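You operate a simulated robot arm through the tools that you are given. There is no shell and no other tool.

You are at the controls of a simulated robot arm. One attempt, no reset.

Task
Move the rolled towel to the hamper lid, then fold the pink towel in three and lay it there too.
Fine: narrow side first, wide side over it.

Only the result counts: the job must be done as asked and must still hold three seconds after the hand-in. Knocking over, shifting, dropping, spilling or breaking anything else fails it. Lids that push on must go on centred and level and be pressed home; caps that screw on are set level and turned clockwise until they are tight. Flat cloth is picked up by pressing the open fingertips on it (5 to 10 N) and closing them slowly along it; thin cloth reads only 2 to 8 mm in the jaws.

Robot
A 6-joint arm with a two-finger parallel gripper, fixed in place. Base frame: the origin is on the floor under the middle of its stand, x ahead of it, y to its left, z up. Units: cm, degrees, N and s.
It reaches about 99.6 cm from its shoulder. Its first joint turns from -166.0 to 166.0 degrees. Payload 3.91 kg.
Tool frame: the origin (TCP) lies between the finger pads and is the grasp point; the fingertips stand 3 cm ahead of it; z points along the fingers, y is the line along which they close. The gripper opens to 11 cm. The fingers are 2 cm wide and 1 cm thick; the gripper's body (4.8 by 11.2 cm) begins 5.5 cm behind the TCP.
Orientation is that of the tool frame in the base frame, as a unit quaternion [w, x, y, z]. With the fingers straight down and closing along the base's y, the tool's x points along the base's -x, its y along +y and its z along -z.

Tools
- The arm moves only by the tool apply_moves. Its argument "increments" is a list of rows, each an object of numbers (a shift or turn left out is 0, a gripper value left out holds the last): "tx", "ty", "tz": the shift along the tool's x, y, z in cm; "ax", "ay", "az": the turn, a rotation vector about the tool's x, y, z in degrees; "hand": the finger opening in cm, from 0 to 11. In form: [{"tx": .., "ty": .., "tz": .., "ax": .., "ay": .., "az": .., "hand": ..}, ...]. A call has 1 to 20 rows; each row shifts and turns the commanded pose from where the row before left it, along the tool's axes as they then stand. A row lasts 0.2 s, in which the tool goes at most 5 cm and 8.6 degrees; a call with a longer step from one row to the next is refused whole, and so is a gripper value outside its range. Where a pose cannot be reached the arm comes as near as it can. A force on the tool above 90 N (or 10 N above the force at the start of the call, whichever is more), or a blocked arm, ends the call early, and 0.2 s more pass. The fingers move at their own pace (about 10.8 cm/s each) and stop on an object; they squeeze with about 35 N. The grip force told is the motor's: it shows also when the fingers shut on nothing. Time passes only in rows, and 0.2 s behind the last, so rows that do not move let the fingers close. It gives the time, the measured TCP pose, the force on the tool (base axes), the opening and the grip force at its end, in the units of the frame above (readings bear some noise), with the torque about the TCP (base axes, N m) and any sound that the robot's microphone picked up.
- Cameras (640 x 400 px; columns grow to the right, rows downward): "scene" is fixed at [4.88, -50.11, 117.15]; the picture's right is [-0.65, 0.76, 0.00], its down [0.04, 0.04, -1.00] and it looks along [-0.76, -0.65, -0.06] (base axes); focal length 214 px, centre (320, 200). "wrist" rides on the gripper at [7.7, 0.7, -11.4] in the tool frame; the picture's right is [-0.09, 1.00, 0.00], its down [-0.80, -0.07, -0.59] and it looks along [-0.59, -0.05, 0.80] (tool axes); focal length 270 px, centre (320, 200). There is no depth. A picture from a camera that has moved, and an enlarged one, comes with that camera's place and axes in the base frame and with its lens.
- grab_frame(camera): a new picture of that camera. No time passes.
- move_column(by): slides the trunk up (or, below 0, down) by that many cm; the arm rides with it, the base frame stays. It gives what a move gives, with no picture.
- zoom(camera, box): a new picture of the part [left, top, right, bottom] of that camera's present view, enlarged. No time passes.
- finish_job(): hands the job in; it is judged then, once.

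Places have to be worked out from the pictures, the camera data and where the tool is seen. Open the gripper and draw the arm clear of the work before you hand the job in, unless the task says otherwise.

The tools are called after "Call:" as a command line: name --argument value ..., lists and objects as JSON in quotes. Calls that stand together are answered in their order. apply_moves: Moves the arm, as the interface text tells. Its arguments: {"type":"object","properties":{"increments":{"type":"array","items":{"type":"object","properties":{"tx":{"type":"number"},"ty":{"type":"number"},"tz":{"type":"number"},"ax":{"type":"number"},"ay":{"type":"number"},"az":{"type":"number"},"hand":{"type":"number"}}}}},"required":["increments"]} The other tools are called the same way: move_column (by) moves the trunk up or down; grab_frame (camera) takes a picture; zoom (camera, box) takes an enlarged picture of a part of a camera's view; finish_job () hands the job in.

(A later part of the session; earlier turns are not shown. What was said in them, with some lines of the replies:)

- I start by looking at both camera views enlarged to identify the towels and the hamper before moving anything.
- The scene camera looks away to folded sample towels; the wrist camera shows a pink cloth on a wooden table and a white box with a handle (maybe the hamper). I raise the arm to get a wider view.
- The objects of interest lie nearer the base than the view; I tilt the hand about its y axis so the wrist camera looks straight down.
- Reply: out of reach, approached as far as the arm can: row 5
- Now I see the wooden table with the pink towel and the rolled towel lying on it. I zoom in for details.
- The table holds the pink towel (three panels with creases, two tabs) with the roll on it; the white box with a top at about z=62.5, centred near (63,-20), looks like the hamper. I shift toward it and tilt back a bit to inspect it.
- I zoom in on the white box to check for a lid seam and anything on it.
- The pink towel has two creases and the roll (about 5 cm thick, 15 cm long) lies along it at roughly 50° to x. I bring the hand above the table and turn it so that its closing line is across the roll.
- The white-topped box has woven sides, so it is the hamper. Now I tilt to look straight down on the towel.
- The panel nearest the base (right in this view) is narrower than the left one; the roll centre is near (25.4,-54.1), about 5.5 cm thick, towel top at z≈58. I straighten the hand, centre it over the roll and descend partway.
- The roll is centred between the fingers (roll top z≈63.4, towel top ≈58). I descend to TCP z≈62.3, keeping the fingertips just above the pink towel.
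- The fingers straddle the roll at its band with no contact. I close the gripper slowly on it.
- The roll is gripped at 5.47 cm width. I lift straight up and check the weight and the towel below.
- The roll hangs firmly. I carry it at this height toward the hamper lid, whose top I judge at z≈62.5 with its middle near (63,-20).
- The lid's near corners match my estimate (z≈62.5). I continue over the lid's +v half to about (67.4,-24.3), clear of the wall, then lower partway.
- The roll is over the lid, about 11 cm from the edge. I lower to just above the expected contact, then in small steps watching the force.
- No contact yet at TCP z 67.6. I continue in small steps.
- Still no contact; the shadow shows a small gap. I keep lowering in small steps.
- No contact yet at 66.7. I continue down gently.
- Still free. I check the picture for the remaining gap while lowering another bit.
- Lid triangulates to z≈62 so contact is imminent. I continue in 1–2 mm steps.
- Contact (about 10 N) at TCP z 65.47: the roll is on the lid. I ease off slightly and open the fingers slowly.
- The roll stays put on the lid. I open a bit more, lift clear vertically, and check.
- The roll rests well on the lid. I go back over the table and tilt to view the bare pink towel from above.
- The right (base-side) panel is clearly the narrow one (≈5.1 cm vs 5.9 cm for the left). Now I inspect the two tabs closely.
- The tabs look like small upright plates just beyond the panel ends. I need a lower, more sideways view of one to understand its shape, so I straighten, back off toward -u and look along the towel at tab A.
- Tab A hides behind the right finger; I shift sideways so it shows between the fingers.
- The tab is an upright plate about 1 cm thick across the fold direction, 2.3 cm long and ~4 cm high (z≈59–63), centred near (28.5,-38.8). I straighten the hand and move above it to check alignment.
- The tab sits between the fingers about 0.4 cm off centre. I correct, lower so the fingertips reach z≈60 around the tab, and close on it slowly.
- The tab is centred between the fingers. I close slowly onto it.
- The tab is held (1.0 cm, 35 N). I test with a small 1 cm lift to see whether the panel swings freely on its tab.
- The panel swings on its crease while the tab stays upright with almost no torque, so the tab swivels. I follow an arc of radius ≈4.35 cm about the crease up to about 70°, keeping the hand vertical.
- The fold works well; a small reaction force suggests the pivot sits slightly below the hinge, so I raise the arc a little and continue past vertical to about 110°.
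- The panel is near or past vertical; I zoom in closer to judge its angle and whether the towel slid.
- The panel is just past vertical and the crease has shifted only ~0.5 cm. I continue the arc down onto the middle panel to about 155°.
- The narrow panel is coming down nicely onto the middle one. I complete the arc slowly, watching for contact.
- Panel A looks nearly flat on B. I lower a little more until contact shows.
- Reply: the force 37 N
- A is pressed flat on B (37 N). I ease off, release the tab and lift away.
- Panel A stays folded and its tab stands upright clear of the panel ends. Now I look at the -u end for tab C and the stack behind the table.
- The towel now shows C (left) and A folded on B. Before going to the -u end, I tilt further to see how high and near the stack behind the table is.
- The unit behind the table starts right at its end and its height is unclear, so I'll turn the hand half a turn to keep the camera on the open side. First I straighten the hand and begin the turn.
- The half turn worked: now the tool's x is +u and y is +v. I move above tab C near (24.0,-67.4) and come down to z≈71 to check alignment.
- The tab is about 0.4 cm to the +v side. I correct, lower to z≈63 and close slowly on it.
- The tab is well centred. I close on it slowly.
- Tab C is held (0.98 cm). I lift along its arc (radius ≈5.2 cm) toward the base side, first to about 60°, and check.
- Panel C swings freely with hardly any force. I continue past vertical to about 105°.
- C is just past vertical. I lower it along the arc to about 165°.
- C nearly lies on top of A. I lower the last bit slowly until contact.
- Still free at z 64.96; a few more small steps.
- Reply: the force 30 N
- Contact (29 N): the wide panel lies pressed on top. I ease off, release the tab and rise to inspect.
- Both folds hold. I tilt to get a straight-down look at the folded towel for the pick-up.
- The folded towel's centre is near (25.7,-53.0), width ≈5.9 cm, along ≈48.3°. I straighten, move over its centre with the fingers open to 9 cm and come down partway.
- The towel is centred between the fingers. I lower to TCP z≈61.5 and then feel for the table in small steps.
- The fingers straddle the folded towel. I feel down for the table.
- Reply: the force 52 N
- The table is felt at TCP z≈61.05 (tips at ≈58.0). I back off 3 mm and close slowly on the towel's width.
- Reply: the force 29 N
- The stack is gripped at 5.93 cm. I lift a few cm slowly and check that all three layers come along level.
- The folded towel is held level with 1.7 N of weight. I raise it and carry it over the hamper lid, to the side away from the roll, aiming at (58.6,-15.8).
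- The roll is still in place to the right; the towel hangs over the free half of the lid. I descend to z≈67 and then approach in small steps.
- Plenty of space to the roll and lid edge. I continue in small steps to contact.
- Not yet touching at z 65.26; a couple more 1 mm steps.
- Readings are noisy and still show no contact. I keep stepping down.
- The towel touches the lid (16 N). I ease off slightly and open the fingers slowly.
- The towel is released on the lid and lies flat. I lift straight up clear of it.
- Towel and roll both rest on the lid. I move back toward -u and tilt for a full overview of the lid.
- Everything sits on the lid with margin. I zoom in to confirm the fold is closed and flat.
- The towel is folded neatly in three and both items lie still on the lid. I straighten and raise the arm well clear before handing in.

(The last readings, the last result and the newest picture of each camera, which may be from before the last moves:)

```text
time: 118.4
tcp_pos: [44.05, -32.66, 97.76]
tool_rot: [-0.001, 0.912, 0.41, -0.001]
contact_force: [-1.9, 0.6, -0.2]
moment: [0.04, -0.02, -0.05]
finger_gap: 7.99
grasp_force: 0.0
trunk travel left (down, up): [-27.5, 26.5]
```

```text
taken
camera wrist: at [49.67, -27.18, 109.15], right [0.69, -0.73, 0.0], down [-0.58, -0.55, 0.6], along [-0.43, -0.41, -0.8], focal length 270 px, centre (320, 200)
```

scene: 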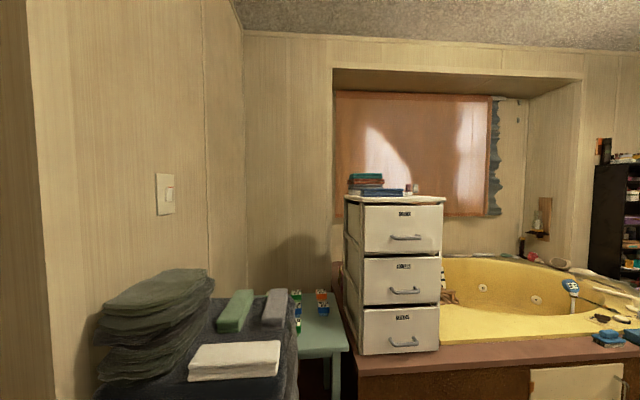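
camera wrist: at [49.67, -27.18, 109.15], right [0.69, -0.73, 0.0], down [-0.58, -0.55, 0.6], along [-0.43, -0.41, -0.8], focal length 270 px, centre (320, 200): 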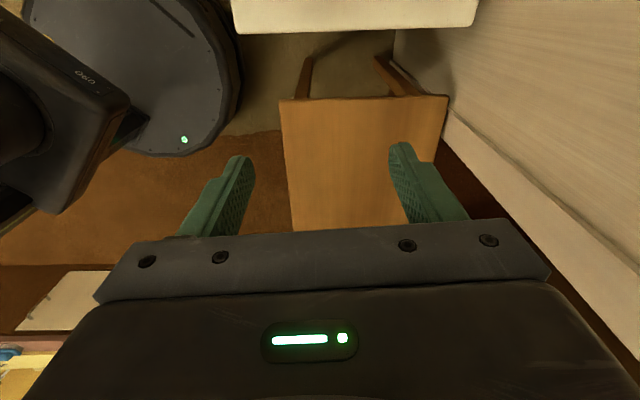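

The arm is clear with the gripper open, the table is empty and undisturbed, and both items rest on the hamper lid. I hand the job in.

Call:
finish_job

```text
The job is handed in.
```

The rolled towel and the folded pink towel are both on the hamper lid, and I've handed the job in.

- **Rolled towel:** It lies on the side of the lid nearer the wall, about 11 cm from the edge. It did not move after I let go.
- **Pink towel:** I folded the narrow panel (about 5.1 cm) over the middle first, then the wide panel (about 5.9 cm) over it. I pressed each fold down until it met firm resistance. The towel lies flat on the other half of the lid, about 7 cm from the roll.
- **Surroundings:** Nothing else was touched apart from the table and the lid. When I felt for the table top to pick up the folded towel, the fingertips pressed on it with up to about 51 N. The table did not appear to move.

The final pictures show the fold closed and both items well inside the lid's edges. The arm was raised clear with the gripper open before I handed in.
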